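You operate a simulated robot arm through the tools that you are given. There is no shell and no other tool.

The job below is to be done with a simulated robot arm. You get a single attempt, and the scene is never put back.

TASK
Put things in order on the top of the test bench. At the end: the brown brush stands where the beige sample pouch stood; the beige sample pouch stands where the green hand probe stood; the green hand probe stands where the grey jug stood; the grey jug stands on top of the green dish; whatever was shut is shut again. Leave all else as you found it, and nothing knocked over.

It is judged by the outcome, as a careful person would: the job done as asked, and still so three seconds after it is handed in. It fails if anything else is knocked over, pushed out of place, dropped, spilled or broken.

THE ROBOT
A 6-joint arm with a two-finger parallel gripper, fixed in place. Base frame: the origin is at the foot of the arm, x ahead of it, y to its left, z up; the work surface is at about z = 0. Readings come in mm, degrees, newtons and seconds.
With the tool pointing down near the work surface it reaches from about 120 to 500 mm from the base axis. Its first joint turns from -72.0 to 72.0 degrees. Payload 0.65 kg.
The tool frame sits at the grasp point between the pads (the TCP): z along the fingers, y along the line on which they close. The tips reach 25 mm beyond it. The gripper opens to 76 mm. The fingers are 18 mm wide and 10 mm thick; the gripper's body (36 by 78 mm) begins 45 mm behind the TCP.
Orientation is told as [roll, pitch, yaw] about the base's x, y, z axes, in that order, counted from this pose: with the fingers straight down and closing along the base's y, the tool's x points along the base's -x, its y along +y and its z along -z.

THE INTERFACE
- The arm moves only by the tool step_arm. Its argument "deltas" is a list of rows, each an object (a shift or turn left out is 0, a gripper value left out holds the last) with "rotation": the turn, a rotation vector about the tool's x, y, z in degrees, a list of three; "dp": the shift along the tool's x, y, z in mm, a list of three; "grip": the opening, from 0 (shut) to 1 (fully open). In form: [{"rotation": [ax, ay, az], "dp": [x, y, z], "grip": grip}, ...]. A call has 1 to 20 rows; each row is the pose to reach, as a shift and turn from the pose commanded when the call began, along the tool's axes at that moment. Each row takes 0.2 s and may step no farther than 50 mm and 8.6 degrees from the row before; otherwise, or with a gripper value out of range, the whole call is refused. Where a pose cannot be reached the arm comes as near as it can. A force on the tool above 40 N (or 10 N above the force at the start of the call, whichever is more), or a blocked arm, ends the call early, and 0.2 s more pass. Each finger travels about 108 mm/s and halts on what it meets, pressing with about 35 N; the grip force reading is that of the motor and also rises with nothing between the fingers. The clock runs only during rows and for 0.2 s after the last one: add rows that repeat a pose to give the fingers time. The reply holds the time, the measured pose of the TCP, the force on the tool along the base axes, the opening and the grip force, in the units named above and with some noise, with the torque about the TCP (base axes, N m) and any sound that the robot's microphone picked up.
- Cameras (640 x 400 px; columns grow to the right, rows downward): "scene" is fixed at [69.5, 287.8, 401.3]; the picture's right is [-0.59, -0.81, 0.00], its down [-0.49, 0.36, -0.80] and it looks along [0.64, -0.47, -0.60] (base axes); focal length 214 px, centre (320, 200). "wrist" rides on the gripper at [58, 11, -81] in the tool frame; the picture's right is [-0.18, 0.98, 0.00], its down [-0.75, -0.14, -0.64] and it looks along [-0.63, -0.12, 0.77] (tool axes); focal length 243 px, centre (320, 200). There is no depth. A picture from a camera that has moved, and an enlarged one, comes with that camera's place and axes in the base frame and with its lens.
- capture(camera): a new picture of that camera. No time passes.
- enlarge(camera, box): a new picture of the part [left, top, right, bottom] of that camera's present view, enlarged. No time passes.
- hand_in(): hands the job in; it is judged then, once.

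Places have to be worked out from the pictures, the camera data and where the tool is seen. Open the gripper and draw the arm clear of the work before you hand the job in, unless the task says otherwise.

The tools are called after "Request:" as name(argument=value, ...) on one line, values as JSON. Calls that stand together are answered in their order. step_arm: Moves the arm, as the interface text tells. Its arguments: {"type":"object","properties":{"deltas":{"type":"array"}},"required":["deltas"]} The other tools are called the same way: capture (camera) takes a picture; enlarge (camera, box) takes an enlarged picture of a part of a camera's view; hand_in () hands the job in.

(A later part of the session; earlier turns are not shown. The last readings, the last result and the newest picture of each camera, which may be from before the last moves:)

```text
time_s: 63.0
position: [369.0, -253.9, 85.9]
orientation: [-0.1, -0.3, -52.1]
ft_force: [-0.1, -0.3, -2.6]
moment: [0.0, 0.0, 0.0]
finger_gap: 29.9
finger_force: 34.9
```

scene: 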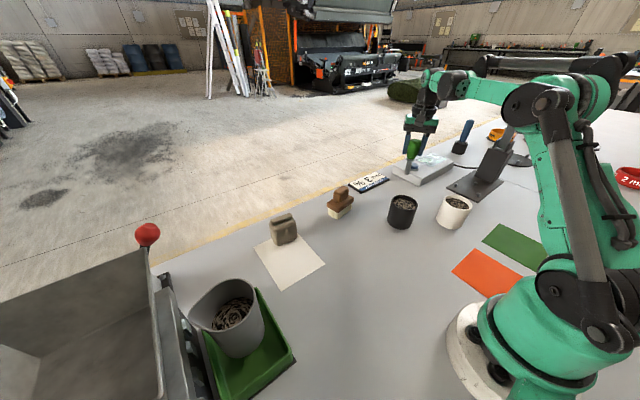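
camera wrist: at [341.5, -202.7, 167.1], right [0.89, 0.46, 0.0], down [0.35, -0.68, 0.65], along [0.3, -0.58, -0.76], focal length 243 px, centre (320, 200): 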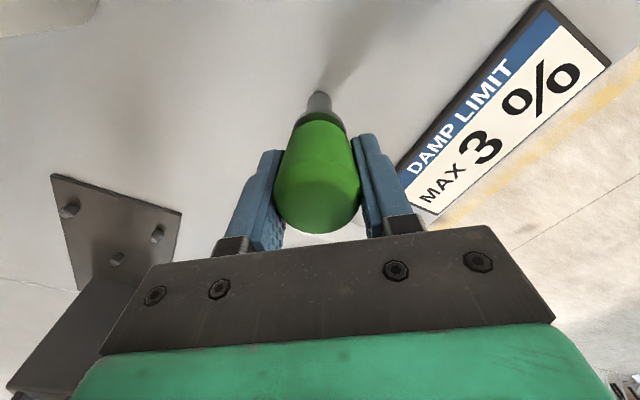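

Request:
step_arm(deltas=[{"dp": [0, 0, 0.2]}, {"dp": [0, 0, 0.2]}])

```text
time_s: 63.6
position: [368.8, -254.9, 84.6]
orientation: [-0.1, -0.3, -52.0]
ft_force: [1.2, 0.7, -0.2]
moment: [-0.01, -0.02, -0.02]
finger_gap: 30.1
finger_force: 34.2
```

The contact force is around zero, so the stem is just on the bench. I'm opening in small steps.

Request:
step_arm(deltas=[{"grip": 0.41}, {"grip": 0.43}, {"grip": 0.46}, {"grip": 0.52}, {"grip": 0.6}, {"grip": 0.7}, {"grip": 0.7}])

Request:
capture(camera="wrist")

Request:
enlarge(camera="scene", box=[350, 110, 480, 220])

```text
time_s: 65.2
position: [369.1, -254.0, 85.2]
orientation: [0.0, -0.3, -52.0]
ft_force: [0.6, -1.3, 0.8]
moment: [-0.02, 0.0, -0.02]
finger_gap: 53.3
finger_force: 0.0
```

```text
taken
camera wrist: at [341.4, -202.9, 167.1], right [0.89, 0.46, 0.0], down [0.35, -0.68, 0.65], along [0.3, -0.57, -0.76], focal length 243 px, centre (320, 200)
```

wrist: 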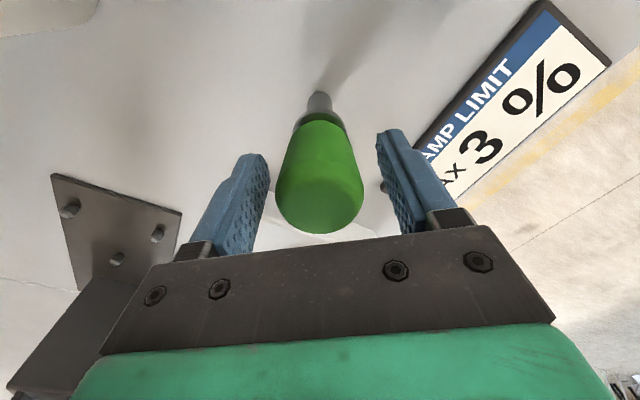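

```text
3.64 times, centred on (415, 165) of scene
camera zoom: at [69.5, 287.8, 401.3], right [-0.59, -0.81, 0.0], down [-0.49, 0.36, -0.8], along [0.64, -0.47, -0.6], focal length 780 px, centre (-26, 327)
```

zoom: 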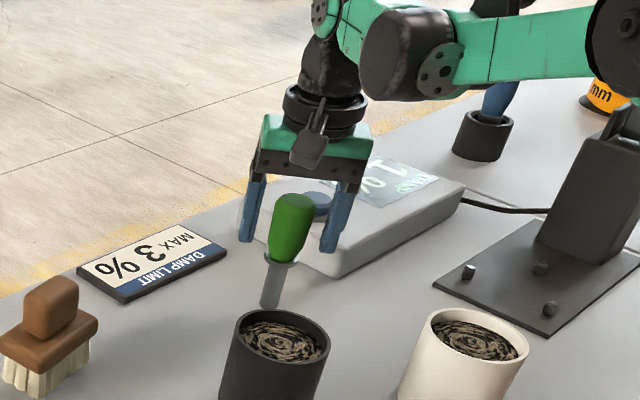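

The probe stands upright on its own at the jug's old place. I'm withdrawing straight up.

Request:
step_arm(deltas=[{"dp": [0, 0, -5], "grip": 0.85}, {"dp": [0, 0, -15], "grip": 1}, {"dp": [0, 0, -35]}, {"dp": [0, 0, -65]}, {"dp": [0, 0, -95]}, {"dp": [0, 0, -125]}, {"dp": [0, 0, -125]}])

Request:
capture(camera="wrist")

Request:
capture(camera="scene")

```text
time_s: 66.8
position: [369.2, -253.2, 210.5]
orientation: [-0.1, -0.3, -52.0]
ft_force: [-0.4, 0.2, 0.0]
moment: [-0.01, 0.03, -0.03]
finger_gap: 76.1
finger_force: 0.0
```

```text
taken
camera wrist: at [340.6, -201.3, 292.3], right [0.89, 0.46, 0.0], down [0.35, -0.68, 0.65], along [0.3, -0.57, -0.76], focal length 243 px, centre (320, 200)
```

wrist: 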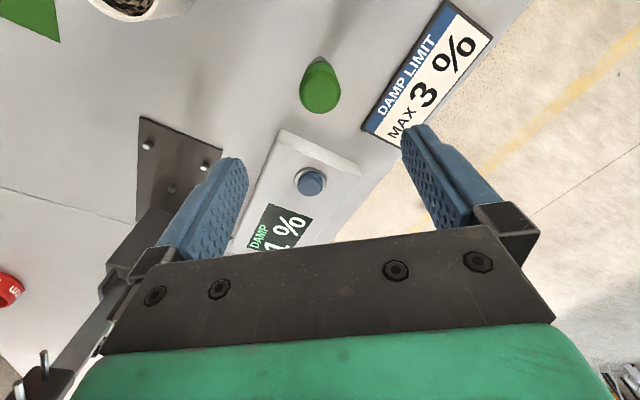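

```text
taken
```

scene: 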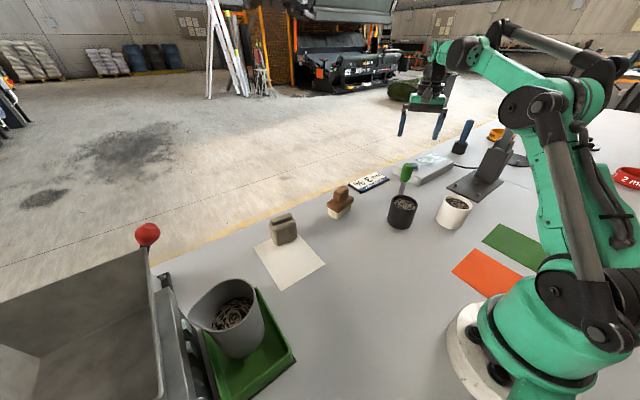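

The probe is standing and nothing else was disturbed. Next I'll move above the pouch (421,143) with yaw about -8° to inspect it from above.

Request:
step_arm(deltas=[{"dp": [28, 28.5, 0], "rotation": [0, 0, -4.4]}, {"dp": [56, 57, 0], "rotation": [0, 0, -8.8]}, {"dp": [84, 85.5, 0], "rotation": [0, 0, -13.2]}, {"dp": [112, 114, 0], "rotation": [0, 0, -17.6]}, {"dp": [140, 142.5, 0], "rotation": [0, 0, -22]}, {"dp": [168, 171, 0], "rotation": [0, 0, -26.4]}, {"dp": [196, 199.5, 0], "rotation": [0, 0, -30.8]}, {"dp": [224, 228, 3], "rotation": [0, 0, -35.2]}, {"dp": [252, 256.5, 6], "rotation": [0, 0, -39.6]}, {"dp": [280, 285, 10], "rotation": [0, 0, -44]}, {"dp": [280, 285, 10], "rotation": [0, 0, -44]}])

Request:
capture(camera="wrist")

```text
time_s: 69.2
position: [421.7, 141.8, 199.5]
orientation: [-0.4, -0.2, -8.0]
ft_force: [-0.5, -0.2, -0.2]
moment: [0.01, 0.01, 0.02]
finger_gap: 76.1
finger_force: 0.1
```

```text
taken
camera wrist: at [364.6, 160.0, 281.4], right [0.32, 0.95, 0.0], down [0.72, -0.24, 0.65], along [0.61, -0.21, -0.76], focal length 243 px, centre (320, 200)
```

wrist: 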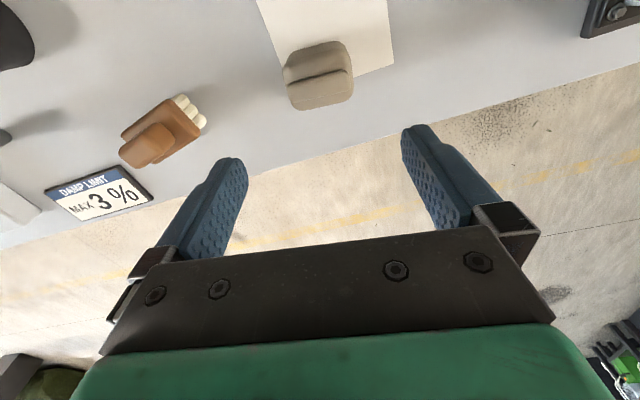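

Request:
enlarge(camera="wrist", box=[260, 20, 380, 120])

Request:
enlarge(camera="wrist", box=[100, 70, 230, 180])

Request:
enlarge(camera="scene", box=[230, 180, 370, 290])

```text
4.00 times, centred on (320, 70) of wrist
camera zoom: at [364.6, 160.0, 281.4], right [0.32, 0.95, 0.0], down [0.72, -0.24, 0.65], along [0.61, -0.21, -0.76], focal length 970 px, centre (320, 720)
```

zoom: 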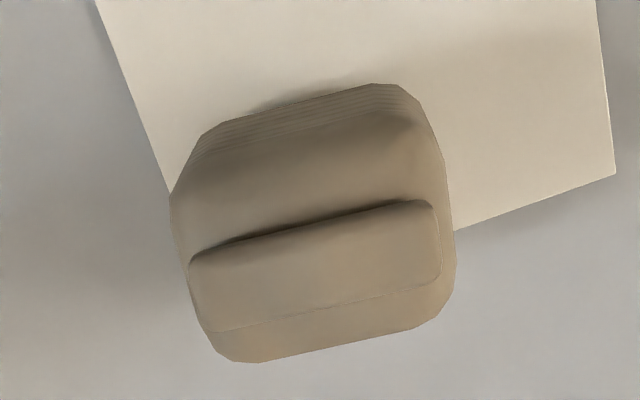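

```text
3.64 times, centred on (165, 125) of wrist
camera zoom: at [364.6, 160.0, 281.4], right [0.32, 0.95, 0.0], down [0.72, -0.24, 0.65], along [0.61, -0.21, -0.76], focal length 882 px, centre (884, 473)
```

zoom: 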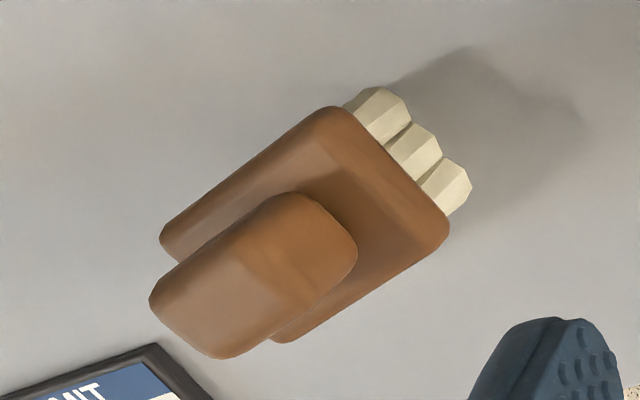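

```text
3.64 times, centred on (300, 235) of scene
camera zoom: at [69.5, 287.9, 401.3], right [-0.59, -0.81, 0.0], down [-0.49, 0.36, -0.8], along [0.64, -0.47, -0.6], focal length 780 px, centre (393, 73)
```

zoom: 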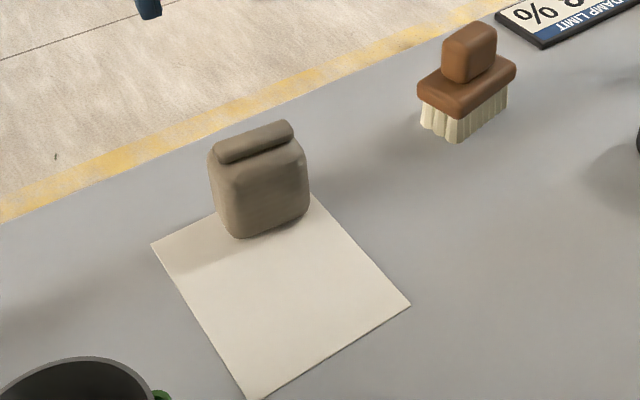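

The pouch centre is at about (419,140.3), about 58 mm wide along y and turned by about -7°. I'll adjust slightly, level the small tilt, and descend so the fingers go either side of its width.

Request:
step_arm(deltas=[{"dp": [2.5, -1.3, 30], "rotation": [-0.4, 0.2, 0]}, {"dp": [2.5, -1.3, 65], "rotation": [-0.4, 0.2, 0]}, {"dp": [2.5, -1.3, 95], "rotation": [-0.4, 0.2, 0]}, {"dp": [2.5, -1.3, 95], "rotation": [-0.4, 0.2, 0]}])

Request:
capture(camera="wrist")

Request:
enlarge(camera="scene", box=[230, 160, 370, 290])

```text
time_s: 70.2
position: [418.9, 139.4, 103.8]
orientation: [0.1, 0.0, -8.0]
ft_force: [0.7, -0.5, -0.3]
moment: [0.02, 0.01, 0.01]
finger_gap: 76.2
finger_force: 0.0
```

```text
taken
camera wrist: at [362.6, 158.0, 185.3], right [0.32, 0.95, 0.0], down [0.73, -0.25, 0.64], along [0.61, -0.2, -0.77], focal length 243 px, centre (320, 200)
```

wrist: 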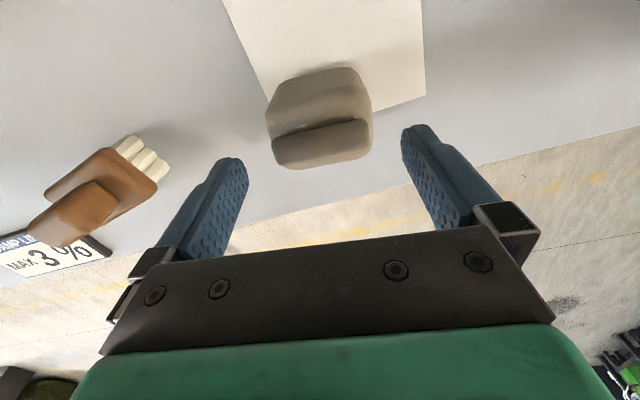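

```text
3.08 times, centred on (300, 225) of scene
camera zoom: at [69.5, 287.8, 401.3], right [-0.59, -0.81, 0.0], down [-0.49, 0.36, -0.8], along [0.64, -0.47, -0.6], focal length 660 px, centre (382, 123)
```

zoom: 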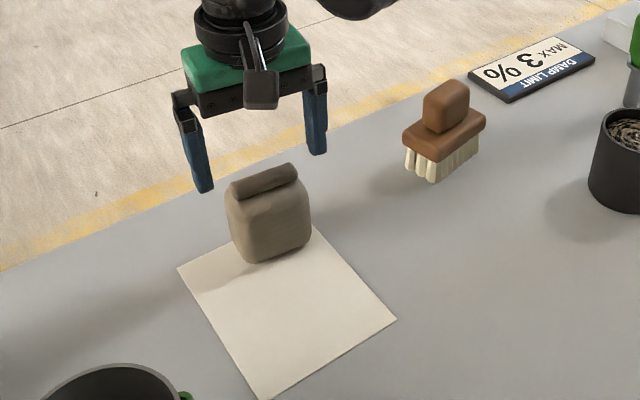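

The pouch is centred and aligned with the fingers. I'm descending to z≈36.

Request:
step_arm(deltas=[{"dp": [0, 0, 18]}, {"dp": [0, 0, 36]}, {"dp": [0, 0, 54]}, {"dp": [0, 0, 67]}, {"dp": [0, 0, 67]}])

Request:
capture(camera="wrist")

Request:
enlarge(camera="scene", box=[230, 160, 370, 290])

```text
time_s: 71.4
position: [419.8, 141.0, 36.2]
orientation: [0.1, 0.0, -8.0]
ft_force: [0.0, -0.8, 0.3]
moment: [0.01, -0.03, 0.02]
finger_gap: 76.0
finger_force: 0.0
```

```text
taken
camera wrist: at [362.1, 158.1, 118.3], right [0.32, 0.95, 0.0], down [0.73, -0.25, 0.64], along [0.61, -0.2, -0.77], focal length 243 px, centre (320, 200)
```

wrist: 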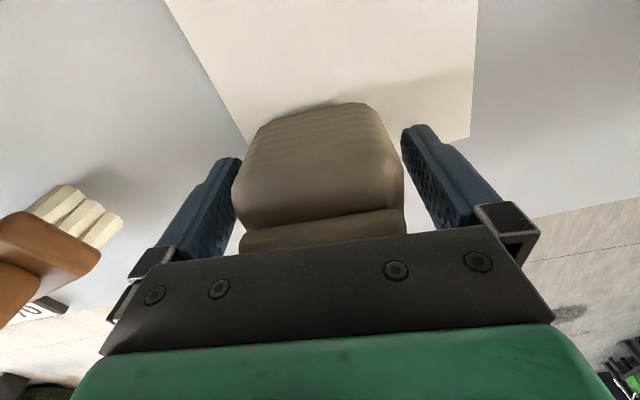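

```text
3.08 times, centred on (300, 225) of scene
camera zoom: at [69.5, 287.8, 401.3], right [-0.59, -0.81, 0.0], down [-0.49, 0.36, -0.8], along [0.64, -0.47, -0.6], focal length 660 px, centre (382, 123)
```

zoom: 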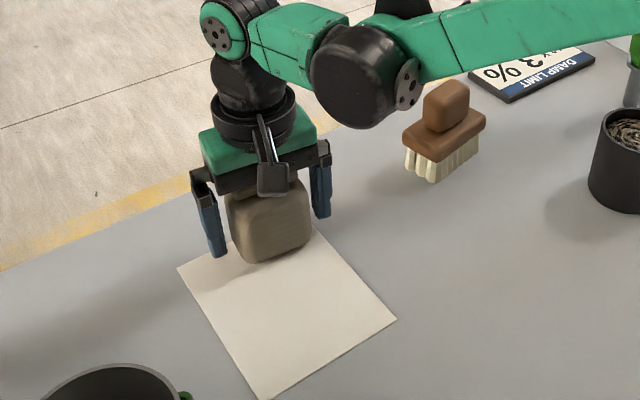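

The pouch is between the fingers with no contact. I'm closing gradually.

Request:
step_arm(deltas=[{"grip": 0.88}, {"grip": 0.82}, {"grip": 0.76}, {"grip": 0.6}, {"grip": 0.3}, {"grip": 0}, {"grip": 0}])

Request:
capture(camera="wrist")

```text
time_s: 73.0
position: [418.3, 140.9, 35.6]
orientation: [0.1, -0.1, -8.0]
ft_force: [-0.1, 0.6, 0.0]
moment: [-0.04, -0.06, 0.03]
finger_gap: 60.1
finger_force: 35.0
```

```text
taken
camera wrist: at [362.1, 158.1, 118.6], right [0.32, 0.95, 0.0], down [0.73, -0.25, 0.64], along [0.61, -0.2, -0.77], focal length 243 px, centre (320, 200)
```

wrist: 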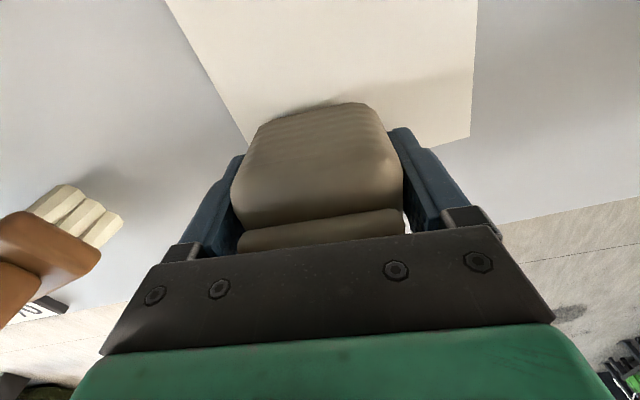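

The pouch is held at 60.1 mm. I'm lifting it slowly and checking for slip.

Request:
step_arm(deltas=[{"dp": [0, 0, -2]}, {"dp": [0, 0, -6]}, {"dp": [0, 0, -12]}, {"dp": [0, 0, -20]}, {"dp": [0, 0, -30]}, {"dp": [0, 0, -30]}])

Request:
capture(camera="wrist")

Request:
enlarge(camera="scene", box=[230, 160, 370, 290])

```text
time_s: 74.4
position: [418.2, 140.6, 67.1]
orientation: [0.1, 0.0, -8.1]
ft_force: [-0.1, -0.7, -2.3]
moment: [0.0, 0.02, 0.02]
finger_gap: 60.1
finger_force: 34.4
```

```text
taken
camera wrist: at [361.8, 158.3, 148.8], right [0.32, 0.95, 0.0], down [0.73, -0.25, 0.64], along [0.61, -0.2, -0.77], focal length 243 px, centre (320, 200)
```

wrist: 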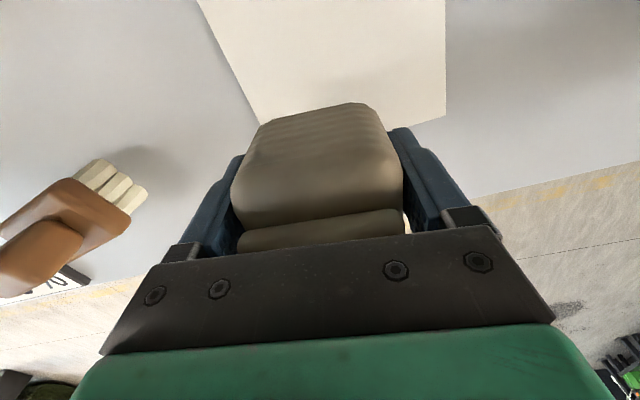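

```text
3.08 times, centred on (300, 225) of scene
camera zoom: at [69.5, 287.8, 401.3], right [-0.59, -0.81, 0.0], down [-0.49, 0.36, -0.8], along [0.64, -0.47, -0.6], focal length 660 px, centre (382, 123)
```

zoom: 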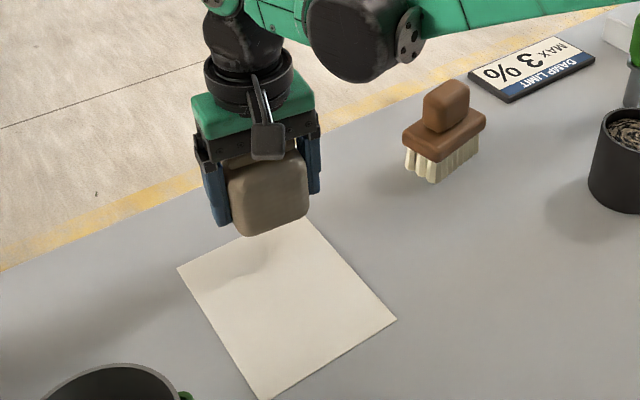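

There's no slip. I'll raise the pouch to z≈197 before carrying it across.

Request:
step_arm(deltas=[{"dp": [0, 0, -10]}, {"dp": [0, 0, -30]}, {"dp": [0, 0, -55]}, {"dp": [0, 0, -80]}, {"dp": [0, 0, -105]}, {"dp": [0, 0, -123]}, {"dp": [0, 0, -130]}, {"dp": [0, 0, -130]}])

Request:
step_arm(deltas=[{"dp": [1.8, -10, 0]}, {"dp": [5.3, -30, 0]}, {"dp": [10.5, -60, 0]}, {"dp": [15.8, -90, 0]}, {"dp": [21.1, -120, 0]}, {"dp": [26.4, -150, 0]}, {"dp": [31.6, -180, 0]}, {"dp": [37.8, -215, 0]}, {"dp": [44, -250, 0]}, {"dp": [50.1, -285.1, 0]}, {"dp": [56.3, -320.1, 0]}, {"dp": [61.5, -350.1, 0]}, {"dp": [66.8, -380.1, 0]}, {"dp": [72.1, -410.1, 0]}, {"dp": [77.4, -440.1, 0]}, {"dp": [82.6, -470.1, 0]}, {"dp": [86.1, -490.1, 0]}, {"dp": [87.9, -500.1, 0]}, {"dp": [87.9, -500.1, 0]}])

Request:
capture(camera="wrist")

Request:
capture(camera="scene")

```text
time_s: 76.2
position: [418.6, 140.6, 196.6]
orientation: [0.2, 0.0, -8.0]
ft_force: [0.6, -0.1, -1.3]
moment: [0.02, 0.0, -0.02]
finger_gap: 60.1
finger_force: 35.2
```

```text
time_s: 80.2
position: [262.2, -343.1, 197.1]
orientation: [0.1, 0.1, -8.0]
ft_force: [0.2, 0.3, -1.7]
moment: [-0.02, 0.0, 0.01]
finger_gap: 60.1
finger_force: 35.1
```

```text
taken
camera wrist: at [205.7, -325.2, 277.6], right [0.32, 0.95, 0.0], down [0.73, -0.25, 0.64], along [0.61, -0.2, -0.77], focal length 243 px, centre (320, 200)
```

wrist: 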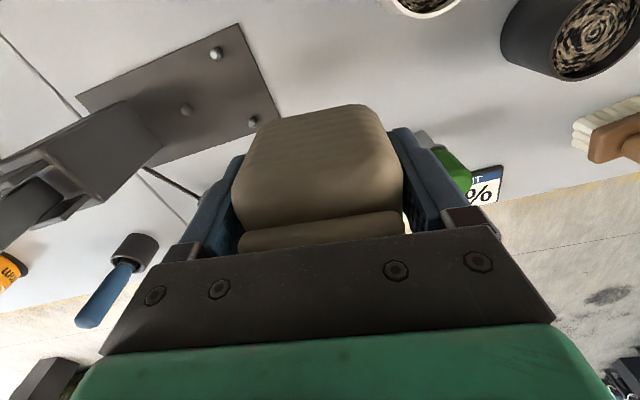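

```text
taken
```

scene: 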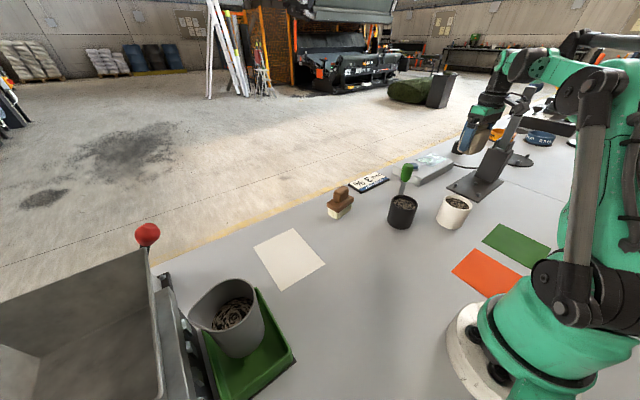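

The pouch is above the probe's old place, about 25 mm clear of the stand plate. I'm descending to about 8 mm above the bench.

Request:
step_arm(deltas=[{"dp": [0, 0, 12]}, {"dp": [0, 0, 35]}, {"dp": [0, 0, 60]}, {"dp": [0, 0, 85]}, {"dp": [0, 0, 110]}, {"dp": [0, 0, 132]}, {"dp": [0, 0, 147]}, {"dp": [0, 0, 153]}, {"dp": [0, 0, 153]}])

Request:
capture(camera="wrist")

Request:
enlarge(camera="scene", box=[400, 90, 560, 220])

```text
time_s: 82.2
position: [262.9, -342.3, 42.2]
orientation: [0.1, -0.1, -8.0]
ft_force: [0.2, -0.6, -2.8]
moment: [-0.04, 0.0, 0.0]
finger_gap: 59.9
finger_force: 35.6
```

```text
taken
camera wrist: at [205.2, -324.6, 124.6], right [0.32, 0.95, 0.0], down [0.73, -0.25, 0.64], along [0.61, -0.2, -0.77], focal length 243 px, centre (320, 200)
```

wrist: 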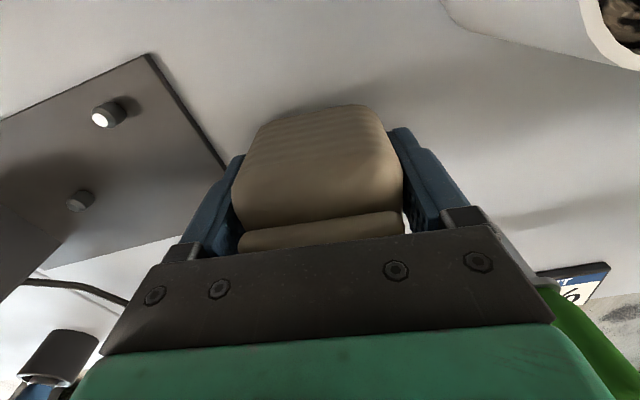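

```text
3.08 times, centred on (480, 155) of scene
camera zoom: at [69.5, 287.8, 401.3], right [-0.59, -0.81, 0.0], down [-0.49, 0.36, -0.8], along [0.64, -0.47, -0.6], focal length 660 px, centre (-172, 338)
```

zoom: 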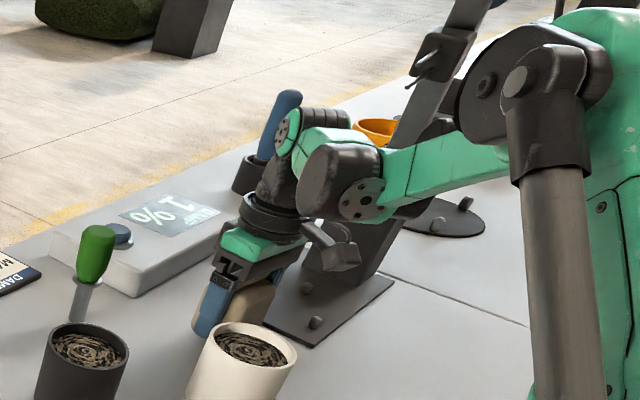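

Everything is clear. I'm lowering in 1 mm steps to contact.

Request:
step_arm(deltas=[{"dp": [0, 0, 1]}, {"dp": [0, 0, 2]}, {"dp": [0, 0, 3]}, {"dp": [0, 0, 4]}, {"dp": [0, 0, 5]}])

```text
time_s: 83.4
position: [262.2, -342.4, 38.4]
orientation: [0.0, 0.0, -8.0]
ft_force: [0.1, -0.5, -1.4]
moment: [0.0, -0.03, 0.01]
finger_gap: 59.9
finger_force: 35.3
```

Request:
step_arm(deltas=[{"dp": [0, 0, 0.7]}, {"dp": [0, 0, 1.4]}, {"dp": [0, 0, 2.1]}])

```text
time_s: 84.2
position: [261.9, -341.5, 36.8]
orientation: [0.2, 0.0, -8.1]
ft_force: [0.5, 2.9, 39.8]
moment: [-0.35, -0.06, 0.11]
finger_gap: 60.0
finger_force: 35.4
```

The pouch is firmly on the bench at 40 N, so I'm easing up to relieve it.

Request:
step_arm(deltas=[{"dp": [0, 0, -0.5]}, {"dp": [0, 0, -1.0]}])

```text
time_s: 84.8
position: [261.9, -343.2, 35.6]
orientation: [0.2, 0.0, -8.0]
ft_force: [3.5, -1.4, 14.1]
moment: [-0.15, -0.11, 0.16]
finger_gap: 59.9
finger_force: 34.6
```

Request:
step_arm(deltas=[{"dp": [0, 0, -0.3]}, {"dp": [0, 0, -0.4]}])

```text
time_s: 85.4
position: [262.6, -342.3, 36.1]
orientation: [0.3, 0.1, -8.0]
ft_force: [0.1, 0.4, -2.9]
moment: [-0.02, 0.01, -0.01]
finger_gap: 59.8
finger_force: 35.3
```

It's unloaded and within a fraction of a millimetre of the bench. I'm opening gradually to release the pouch.

Request:
step_arm(deltas=[{"dp": [0, 0, 0.2]}, {"dp": [0, 0, 0.2], "grip": 0.8}, {"dp": [0, 0, 0.2], "grip": 0.83}, {"dp": [0, 0, 0.2], "grip": 0.88}, {"dp": [0, 0, 0.2], "grip": 0.94}, {"dp": [0, 0, 0.2], "grip": 1}, {"dp": [0, 0, 0.2], "grip": 1}])

Request:
capture(camera="wrist")

```text
time_s: 87.0
position: [262.2, -342.8, 36.8]
orientation: [0.1, 0.0, -8.0]
ft_force: [-0.7, -0.6, 0.8]
moment: [-0.01, -0.01, 0.0]
finger_gap: 75.9
finger_force: 0.1
```

```text
taken
camera wrist: at [205.3, -324.7, 118.6], right [0.32, 0.95, 0.0], down [0.73, -0.25, 0.64], along [0.61, -0.2, -0.77], focal length 243 px, centre (320, 200)
```

wrist: 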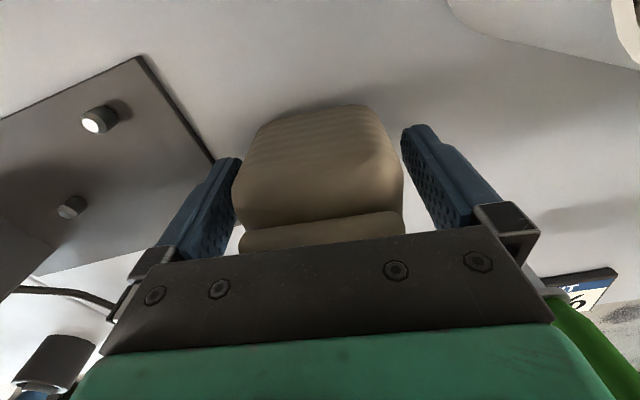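

The pouch stands free. I'm withdrawing straight up.

Request:
step_arm(deltas=[{"dp": [0, 0, -6]}, {"dp": [0, 0, -18]}, {"dp": [0, 0, -40]}, {"dp": [0, 0, -75]}, {"dp": [0, 0, -115]}, {"dp": [0, 0, -155]}, {"dp": [0, 0, -170]}, {"dp": [0, 0, -170]}])

Request:
capture(camera="wrist")

Request:
capture(camera="scene")

```text
time_s: 88.8
position: [263.5, -341.4, 207.5]
orientation: [0.2, 0.0, -7.9]
ft_force: [-0.1, 1.6, 0.3]
moment: [0.0, -0.01, 0.0]
finger_gap: 76.2
finger_force: 0.1
```

```text
taken
camera wrist: at [205.3, -324.7, 288.9], right [0.32, 0.95, 0.0], down [0.73, -0.25, 0.64], along [0.61, -0.2, -0.77], focal length 243 px, centre (320, 200)
```

wrist: 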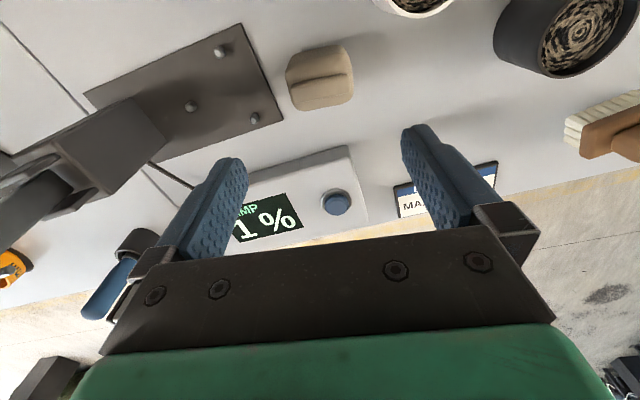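

```text
taken
```

scene: 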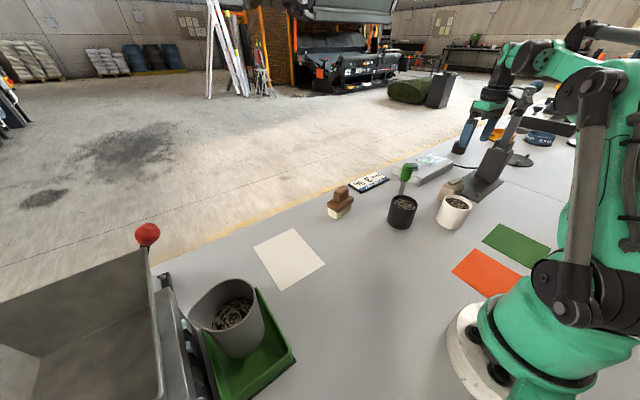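

The pouch stands at the probe's old place. The brush's block centre is at about (417.6,-39.7), its long axis about 11° off y, and the handle top is around z=70. I'll move above it with the fingers set to close across the handle's width (yaw 101°).

Request:
step_arm(deltas=[{"dp": [-8.5, 24.6, 0], "rotation": [0, 0, -8.4]}, {"dp": [-17, 49.2, 0], "rotation": [0, 0, -16.8]}, {"dp": [-25.5, 73.9, 0], "rotation": [0, 0, -25.2]}, {"dp": [-34, 98.5, 0], "rotation": [0, 0, -33.5]}, {"dp": [-42.5, 123.1, 0], "rotation": [0, 0, -41.9]}, {"dp": [-51, 147.7, 0], "rotation": [0, 0, -50.3]}, {"dp": [-59.6, 172.4, 0], "rotation": [0, 0, -58.7]}, {"dp": [-68.1, 197, 0], "rotation": [0, 0, -67.1]}, {"dp": [-76.6, 221.6, 0], "rotation": [0, 0, -75.5]}, {"dp": [-85.1, 246.2, 2], "rotation": [0, 0, -83.8]}, {"dp": [-93.6, 270.9, 4], "rotation": [0, 0, -92.2]}, {"dp": [-102.1, 295.5, 6], "rotation": [0, 0, -100.6]}, {"dp": [-110.6, 320.1, 7], "rotation": [0, 0, -109]}, {"dp": [-110.6, 320.1, 7], "rotation": [0, 0, -109]}])

Request:
capture(camera="wrist")

Request:
capture(camera="scene")

```text
time_s: 91.8
position: [416.9, -40.1, 200.7]
orientation: [0.0, 0.0, 101.1]
ft_force: [0.4, -0.3, -0.2]
moment: [0.0, 0.01, 0.0]
finger_gap: 75.9
finger_force: 0.1
```

```text
taken
camera wrist: at [416.4, -100.9, 282.4], right [-1.0, -0.01, 0.0], down [-0.01, 0.76, 0.64], along [-0.01, 0.64, -0.76], focal length 243 px, centre (320, 200)
```

wrist: 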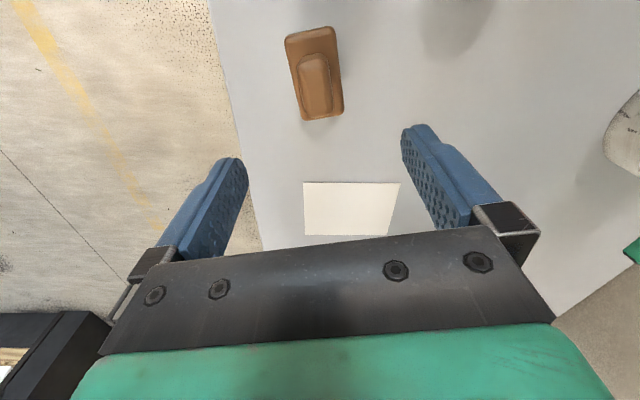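

```text
taken
```

scene: 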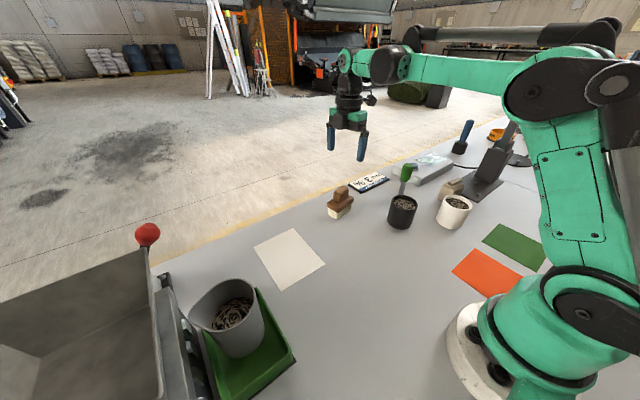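

Request:
enlarge(camera="wrist", box=[260, 10, 380, 140])

Request:
enlarge(camera="scene", box=[300, 160, 400, 240])

```text
3.08 times, centred on (320, 75) of wrist
camera zoom: at [416.4, -100.9, 282.4], right [-1.0, -0.01, 0.0], down [-0.01, 0.76, 0.64], along [-0.01, 0.64, -0.76], focal length 746 px, centre (320, 585)
```

zoom: 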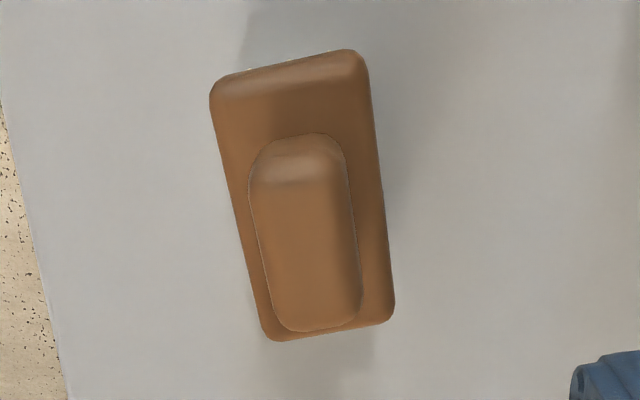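

```text
5.00 times, centred on (350, 200) of scene
camera zoom: at [69.5, 287.9, 401.3], right [-0.59, -0.81, 0.0], down [-0.49, 0.36, -0.8], along [0.64, -0.47, -0.6], focal length 1072 px, centre (170, 200)
```

zoom: 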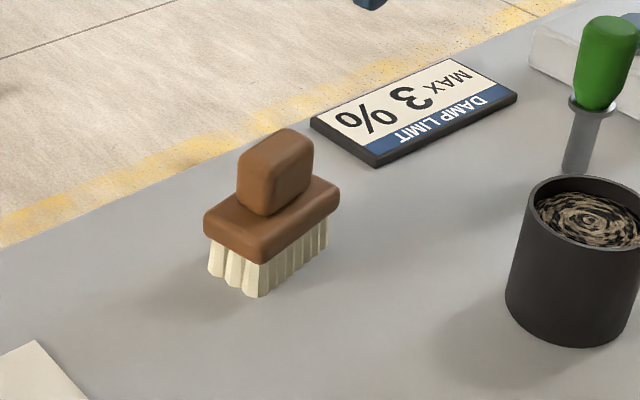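

The brush's centre is at about (418.6,-42.5), with a handle about 26 mm wide and a top at about z=72–75. I'm correcting by a few millimetres and descending partway.

Request:
step_arm(deltas=[{"dp": [3, -1.7, 25]}, {"dp": [3, -1.7, 60]}, {"dp": [3, -1.7, 85]}, {"dp": [3, -1.7, 90]}, {"dp": [3, -1.7, 90]}])

Request:
capture(camera="wrist")

Request:
enlarge(camera="scene", box=[300, 140, 420, 240])

```text
time_s: 93.0
position: [418.6, -43.0, 109.1]
orientation: [-0.1, -0.1, 101.0]
ft_force: [0.0, -0.6, 0.7]
moment: [-0.01, -0.03, 0.03]
finger_gap: 75.5
finger_force: 0.0
```

```text
taken
camera wrist: at [419.0, -103.8, 191.8], right [-1.0, -0.01, 0.0], down [0.0, 0.76, 0.64], along [0.0, 0.64, -0.76], focal length 243 px, centre (320, 200)
```

wrist: 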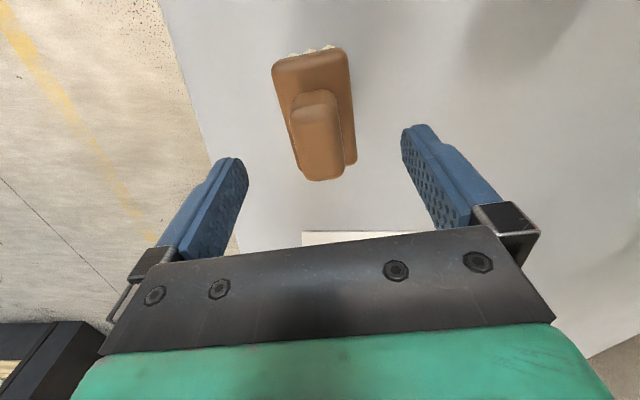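

```text
4.00 times, centred on (360, 190) of scene
camera zoom: at [69.5, 287.8, 401.3], right [-0.59, -0.81, 0.0], down [-0.49, 0.36, -0.8], along [0.64, -0.47, -0.6], focal length 858 px, centre (160, 240)
```

zoom: 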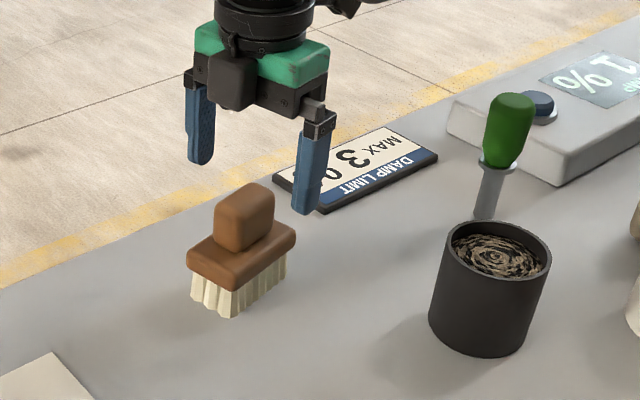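

The handle is centred between the fingers. I'm descending to TCP z≈70.

Request:
step_arm(deltas=[{"dp": [0, 0, 12]}, {"dp": [0, 0, 24]}, {"dp": [0, 0, 33]}, {"dp": [0, 0, 39]}, {"dp": [0, 0, 39]}])

Request:
capture(camera="wrist")

Request:
enlarge(camera="scene", box=[300, 140, 420, 240])

```text
time_s: 94.2
position: [418.8, -42.7, 71.4]
orientation: [-0.1, -0.2, 101.0]
ft_force: [0.2, 0.5, 0.8]
moment: [0.03, -0.03, 0.01]
finger_gap: 76.1
finger_force: 0.1
```

```text
taken
camera wrist: at [418.5, -104.3, 153.1], right [-1.0, -0.01, 0.0], down [0.0, 0.76, 0.64], along [0.0, 0.64, -0.76], focal length 243 px, centre (320, 200)
```

wrist: 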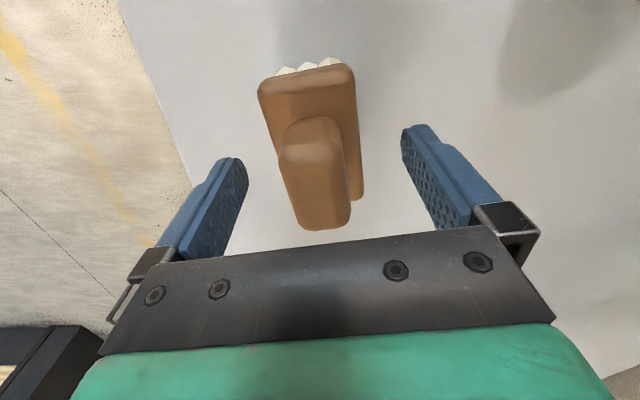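

```text
4.00 times, centred on (360, 190) of scene
camera zoom: at [69.5, 287.8, 401.3], right [-0.59, -0.81, 0.0], down [-0.49, 0.36, -0.8], along [0.64, -0.47, -0.6], focal length 858 px, centre (160, 240)
```

zoom: 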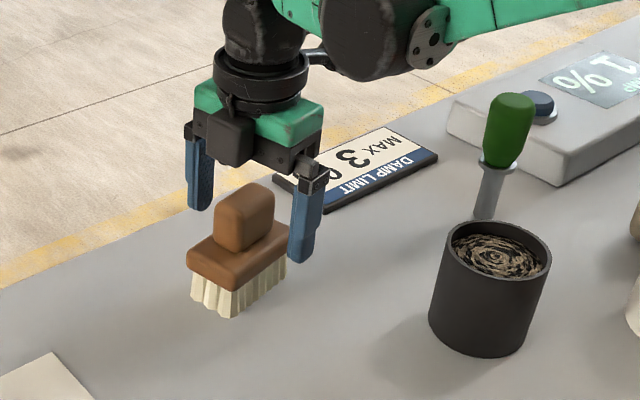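

The handle top is about level with the TCP and the tips are above the block. I'm lowering 2 mm more and closing gradually.

Request:
step_arm(deltas=[{"dp": [0, 0, 2], "grip": 0.8}, {"dp": [0, 0, 2], "grip": 0.6}, {"dp": [0, 0, 2], "grip": 0.48}, {"dp": [0, 0, 2], "grip": 0.4}, {"dp": [0, 0, 2], "grip": 0.34}, {"dp": [0, 0, 2], "grip": 0.2}, {"dp": [0, 0, 2], "grip": 0}, {"dp": [0, 0, 2], "grip": 0}])

Request:
capture(camera="wrist")

Request:
enlarge(camera="scene", box=[300, 140, 420, 240])

```text
time_s: 96.0
position: [419.8, -43.2, 69.2]
orientation: [-0.1, -0.1, 101.0]
ft_force: [0.2, 0.3, 1.2]
moment: [-0.03, 0.01, 0.05]
finger_gap: 25.7
finger_force: 35.4
```

```text
taken
camera wrist: at [418.5, -104.0, 151.4], right [-1.0, -0.01, 0.0], down [0.0, 0.76, 0.64], along [0.0, 0.64, -0.76], focal length 243 px, centre (320, 200)
```

wrist: 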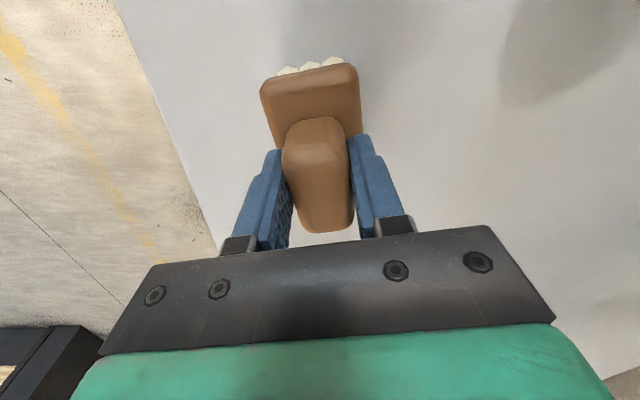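

```text
4.00 times, centred on (360, 190) of scene
camera zoom: at [69.5, 287.8, 401.3], right [-0.59, -0.81, 0.0], down [-0.49, 0.36, -0.8], along [0.64, -0.47, -0.6], focal length 858 px, centre (160, 240)
```

zoom: 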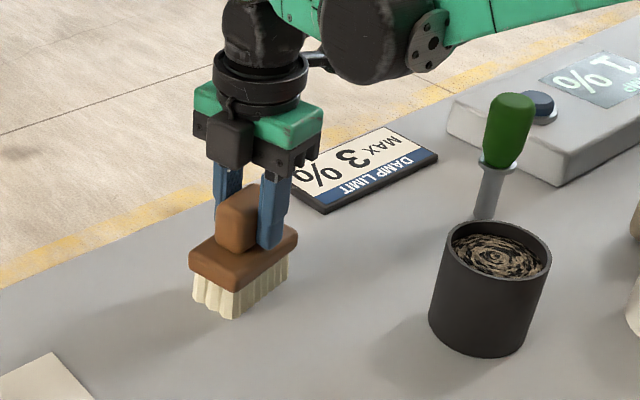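

The handle is gripped at 25.7 mm, with the tips just above the block. I'm lifting slowly and checking for slip.

Request:
step_arm(deltas=[{"dp": [0, 0, -2]}, {"dp": [0, 0, -6]}, {"dp": [0, 0, -12]}, {"dp": [0, 0, -20]}, {"dp": [0, 0, -30]}, {"dp": [0, 0, -30]}])

Request:
capture(camera="wrist")

Request:
enlarge(camera="scene", box=[300, 120, 420, 240])

```text
time_s: 97.4
position: [419.0, -43.0, 100.2]
orientation: [0.0, -0.1, 101.0]
ft_force: [0.0, -1.0, -1.3]
moment: [0.0, -0.02, 0.03]
finger_gap: 25.8
finger_force: 34.4
```

```text
taken
camera wrist: at [418.8, -104.6, 181.5], right [-1.0, -0.01, 0.0], down [0.0, 0.76, 0.64], along [0.0, 0.64, -0.76], focal length 243 px, centre (320, 200)
```

wrist: 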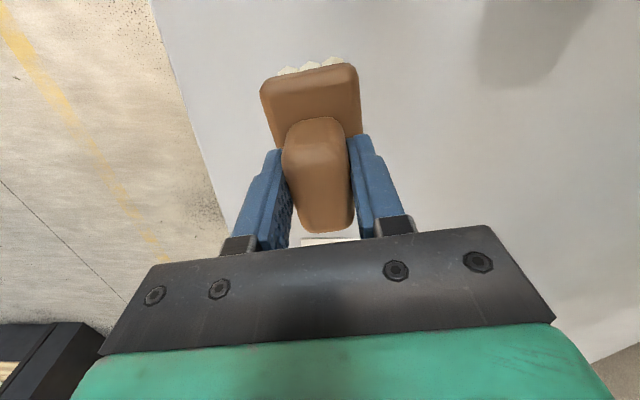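

```text
3.33 times, centred on (360, 180) of scene
camera zoom: at [69.5, 287.8, 401.3], right [-0.59, -0.81, 0.0], down [-0.49, 0.36, -0.8], along [0.64, -0.47, -0.6], focal length 715 px, centre (187, 267)
```

zoom: 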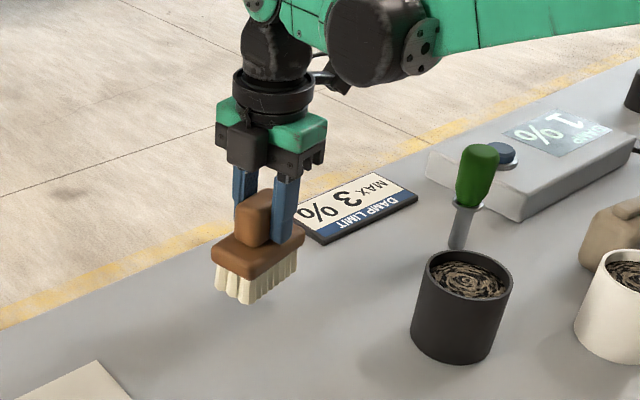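

There's no slip. I'm raising it and carrying it over to the pouch's old place (419,140.5).

Request:
step_arm(deltas=[{"dp": [0, 0, -12]}, {"dp": [0, 0, -32]}, {"dp": [0, 0, -47]}, {"dp": [-6, -1.2, -50]}, {"dp": [-24, -4.7, -50]}, {"dp": [-52, -10.1, -50]}, {"dp": [-82, -15.9, -50]}, {"dp": [-112, -21.8, -50]}, {"dp": [-142, -27.6, -50]}, {"dp": [-166, -32.2, -50]}, {"dp": [-178, -34.6, -50]}, {"dp": [-180.2, -35, -50]}, {"dp": [-180.2, -35, -50]}])

Request:
capture(camera="wrist")

Request:
capture(camera="scene")

```text
time_s: 100.2
position: [418.8, 140.7, 150.1]
orientation: [0.1, 0.0, 101.0]
ft_force: [0.2, -0.1, -2.1]
moment: [0.01, -0.02, 0.0]
finger_gap: 25.5
finger_force: 34.7
```

```text
taken
camera wrist: at [418.4, 79.5, 231.6], right [-1.0, -0.01, 0.0], down [0.0, 0.76, 0.64], along [0.0, 0.64, -0.76], focal length 243 px, centre (320, 200)
```

wrist: 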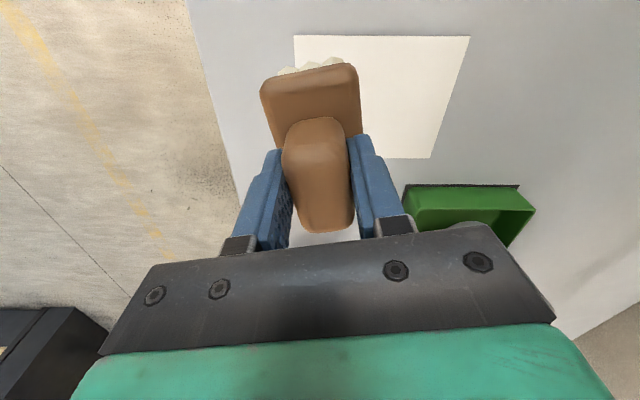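

```text
taken
```

scene: 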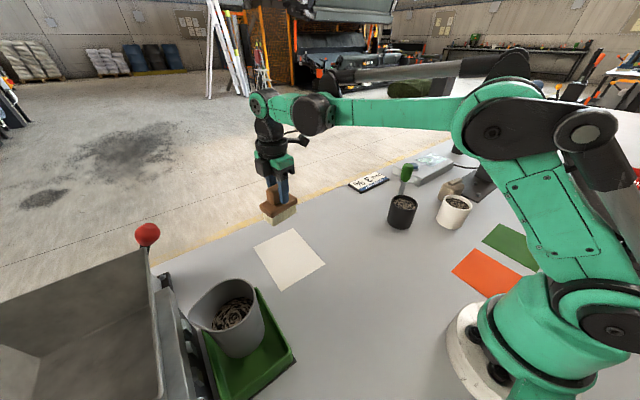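

It's above the target. I'm descending to about 7 mm above the surface.

Request:
step_arm(deltas=[{"dp": [0, 0, 10]}, {"dp": [0, 0, 28]}, {"dp": [0, 0, 46]}, {"dp": [0, 0, 62]}, {"dp": [0, 0, 72]}, {"dp": [0, 0, 74]}, {"dp": [0, 0, 74]}])

Request:
enlarge(camera="scene", box=[230, 160, 370, 290])

```text
time_s: 101.8
position: [418.4, 140.1, 75.9]
orientation: [0.0, -0.1, 101.0]
ft_force: [0.5, 0.2, -1.6]
moment: [-0.01, 0.01, -0.03]
finger_gap: 25.8
finger_force: 35.2
```

```text
3.08 times, centred on (300, 225) of scene
camera zoom: at [69.5, 287.8, 401.3], right [-0.59, -0.81, 0.0], down [-0.49, 0.36, -0.8], along [0.64, -0.47, -0.6], focal length 660 px, centre (382, 123)
```

zoom: 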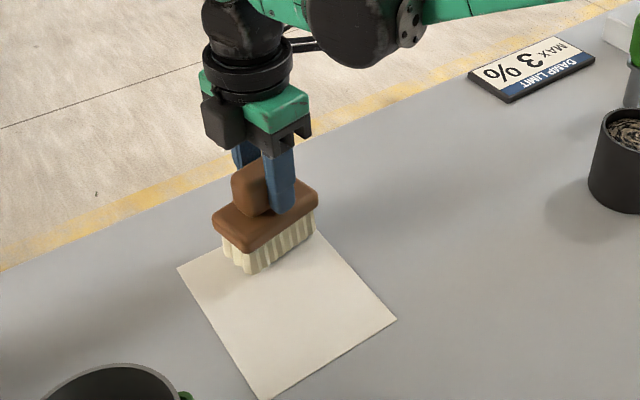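

The position looks right at the mat's far edge, where the pouch stood. I'm lowering in small steps until it touches.

Request:
step_arm(deltas=[{"dp": [0, 0, 1]}, {"dp": [0, 0, 2]}, {"dp": [0, 0, 3]}, {"dp": [0, 0, 4]}])

```text
time_s: 102.8
position: [419.5, 141.0, 71.5]
orientation: [0.0, -0.1, 101.0]
ft_force: [0.1, -0.3, -1.7]
moment: [0.01, 0.02, -0.04]
finger_gap: 25.6
finger_force: 34.7
```

Request:
step_arm(deltas=[{"dp": [0, 0, 0.6]}, {"dp": [0, 0, 1.2]}])

```text
time_s: 103.4
position: [418.8, 140.9, 70.7]
orientation: [0.1, -0.1, 101.1]
ft_force: [-0.9, -0.1, -2.5]
moment: [-0.01, 0.03, -0.02]
finger_gap: 25.3
finger_force: 34.8
```

Request:
step_arm(deltas=[{"dp": [0, 0, 0.4]}, {"dp": [0, 0, 0.8]}])

```text
time_s: 104.0
position: [418.8, 140.1, 69.3]
orientation: [0.0, -0.1, 101.0]
ft_force: [-0.7, 0.2, -1.5]
moment: [-0.02, 0.03, 0.01]
finger_gap: 25.5
finger_force: 34.5
```

Request:
step_arm(deltas=[{"dp": [0, 0, 0.3]}, {"dp": [0, 0, 0.6]}])

```text
time_s: 104.6
position: [419.4, 140.0, 70.0]
orientation: [0.0, -0.1, 101.1]
ft_force: [0.1, 1.3, 12.6]
moment: [-0.01, 0.03, 0.0]
finger_gap: 25.4
finger_force: 35.5
```

There's contact at 12.6 N. I'm easing off slightly and opening gradually.

Request:
step_arm(deltas=[{"dp": [0, 0, -0.25]}, {"dp": [0, 0, -0.25], "grip": 0.36}, {"dp": [0, 0, -0.25], "grip": 0.4}, {"dp": [0, 0, -0.25], "grip": 0.5}, {"dp": [0, 0, -0.25], "grip": 0.65}, {"dp": [0, 0, -0.25], "grip": 0.8}, {"dp": [0, 0, -0.25], "grip": 0.8}])

Request:
capture(camera="wrist")

Request:
enlarge(camera="scene", box=[230, 160, 370, 290])

```text
time_s: 106.2
position: [418.8, 140.0, 71.0]
orientation: [-0.1, -0.1, 101.0]
ft_force: [0.1, 0.7, -0.4]
moment: [0.0, 0.01, 0.02]
finger_gap: 61.0
finger_force: 0.0
```

```text
taken
camera wrist: at [418.7, 79.3, 151.3], right [-1.0, -0.01, 0.0], down [0.0, 0.76, 0.64], along [0.0, 0.64, -0.76], focal length 243 px, centre (320, 200)
```

wrist: 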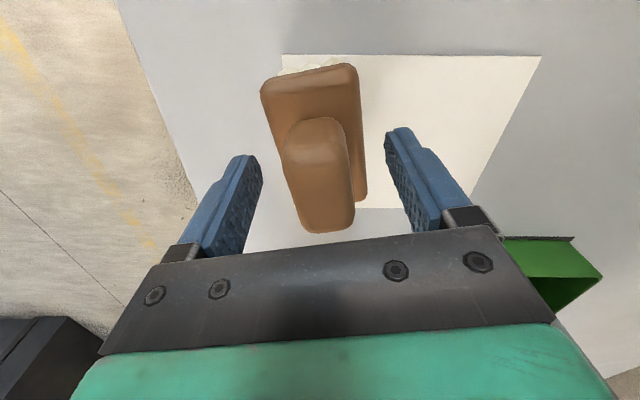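

```text
3.08 times, centred on (300, 225) of scene
camera zoom: at [69.5, 287.8, 401.3], right [-0.59, -0.81, 0.0], down [-0.49, 0.36, -0.8], along [0.64, -0.47, -0.6], focal length 660 px, centre (382, 123)
```

zoom: 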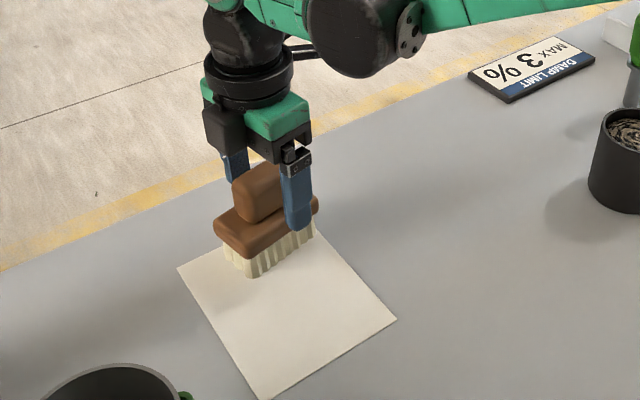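

The brush stands free. I'm withdrawing straight up and opening fully.

Request:
step_arm(deltas=[{"dp": [0, 0, -5]}, {"dp": [0, 0, -15], "grip": 1}, {"dp": [0, 0, -35]}, {"dp": [0, 0, -70]}, {"dp": [0, 0, -110]}, {"dp": [0, 0, -150]}, {"dp": [0, 0, -170]}, {"dp": [0, 0, -170]}])

Request:
capture(camera="wrist")

Request:
capture(camera="scene")

```text
time_s: 108.0
position: [418.6, 139.4, 240.7]
orientation: [0.0, -0.1, 100.9]
ft_force: [0.0, 0.2, 0.2]
moment: [0.01, 0.0, -0.03]
finger_gap: 75.8
finger_force: 0.1
```

```text
taken
camera wrist: at [418.3, 78.8, 322.0], right [-1.0, -0.01, 0.0], down [0.0, 0.76, 0.64], along [0.0, 0.64, -0.76], focal length 243 px, centre (320, 200)
```

wrist: 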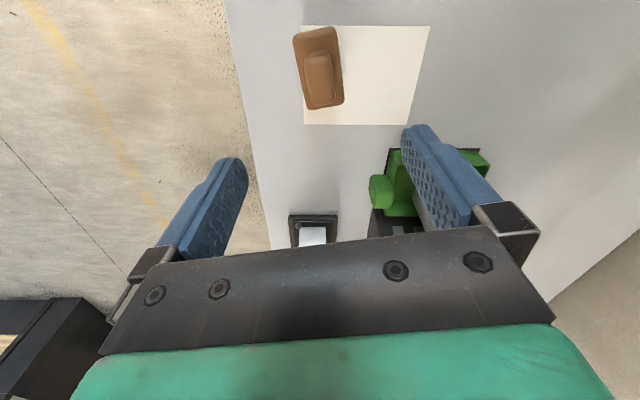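

```text
taken
```

scene: 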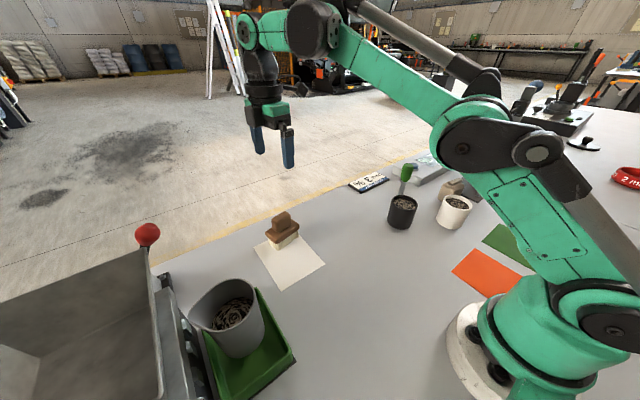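

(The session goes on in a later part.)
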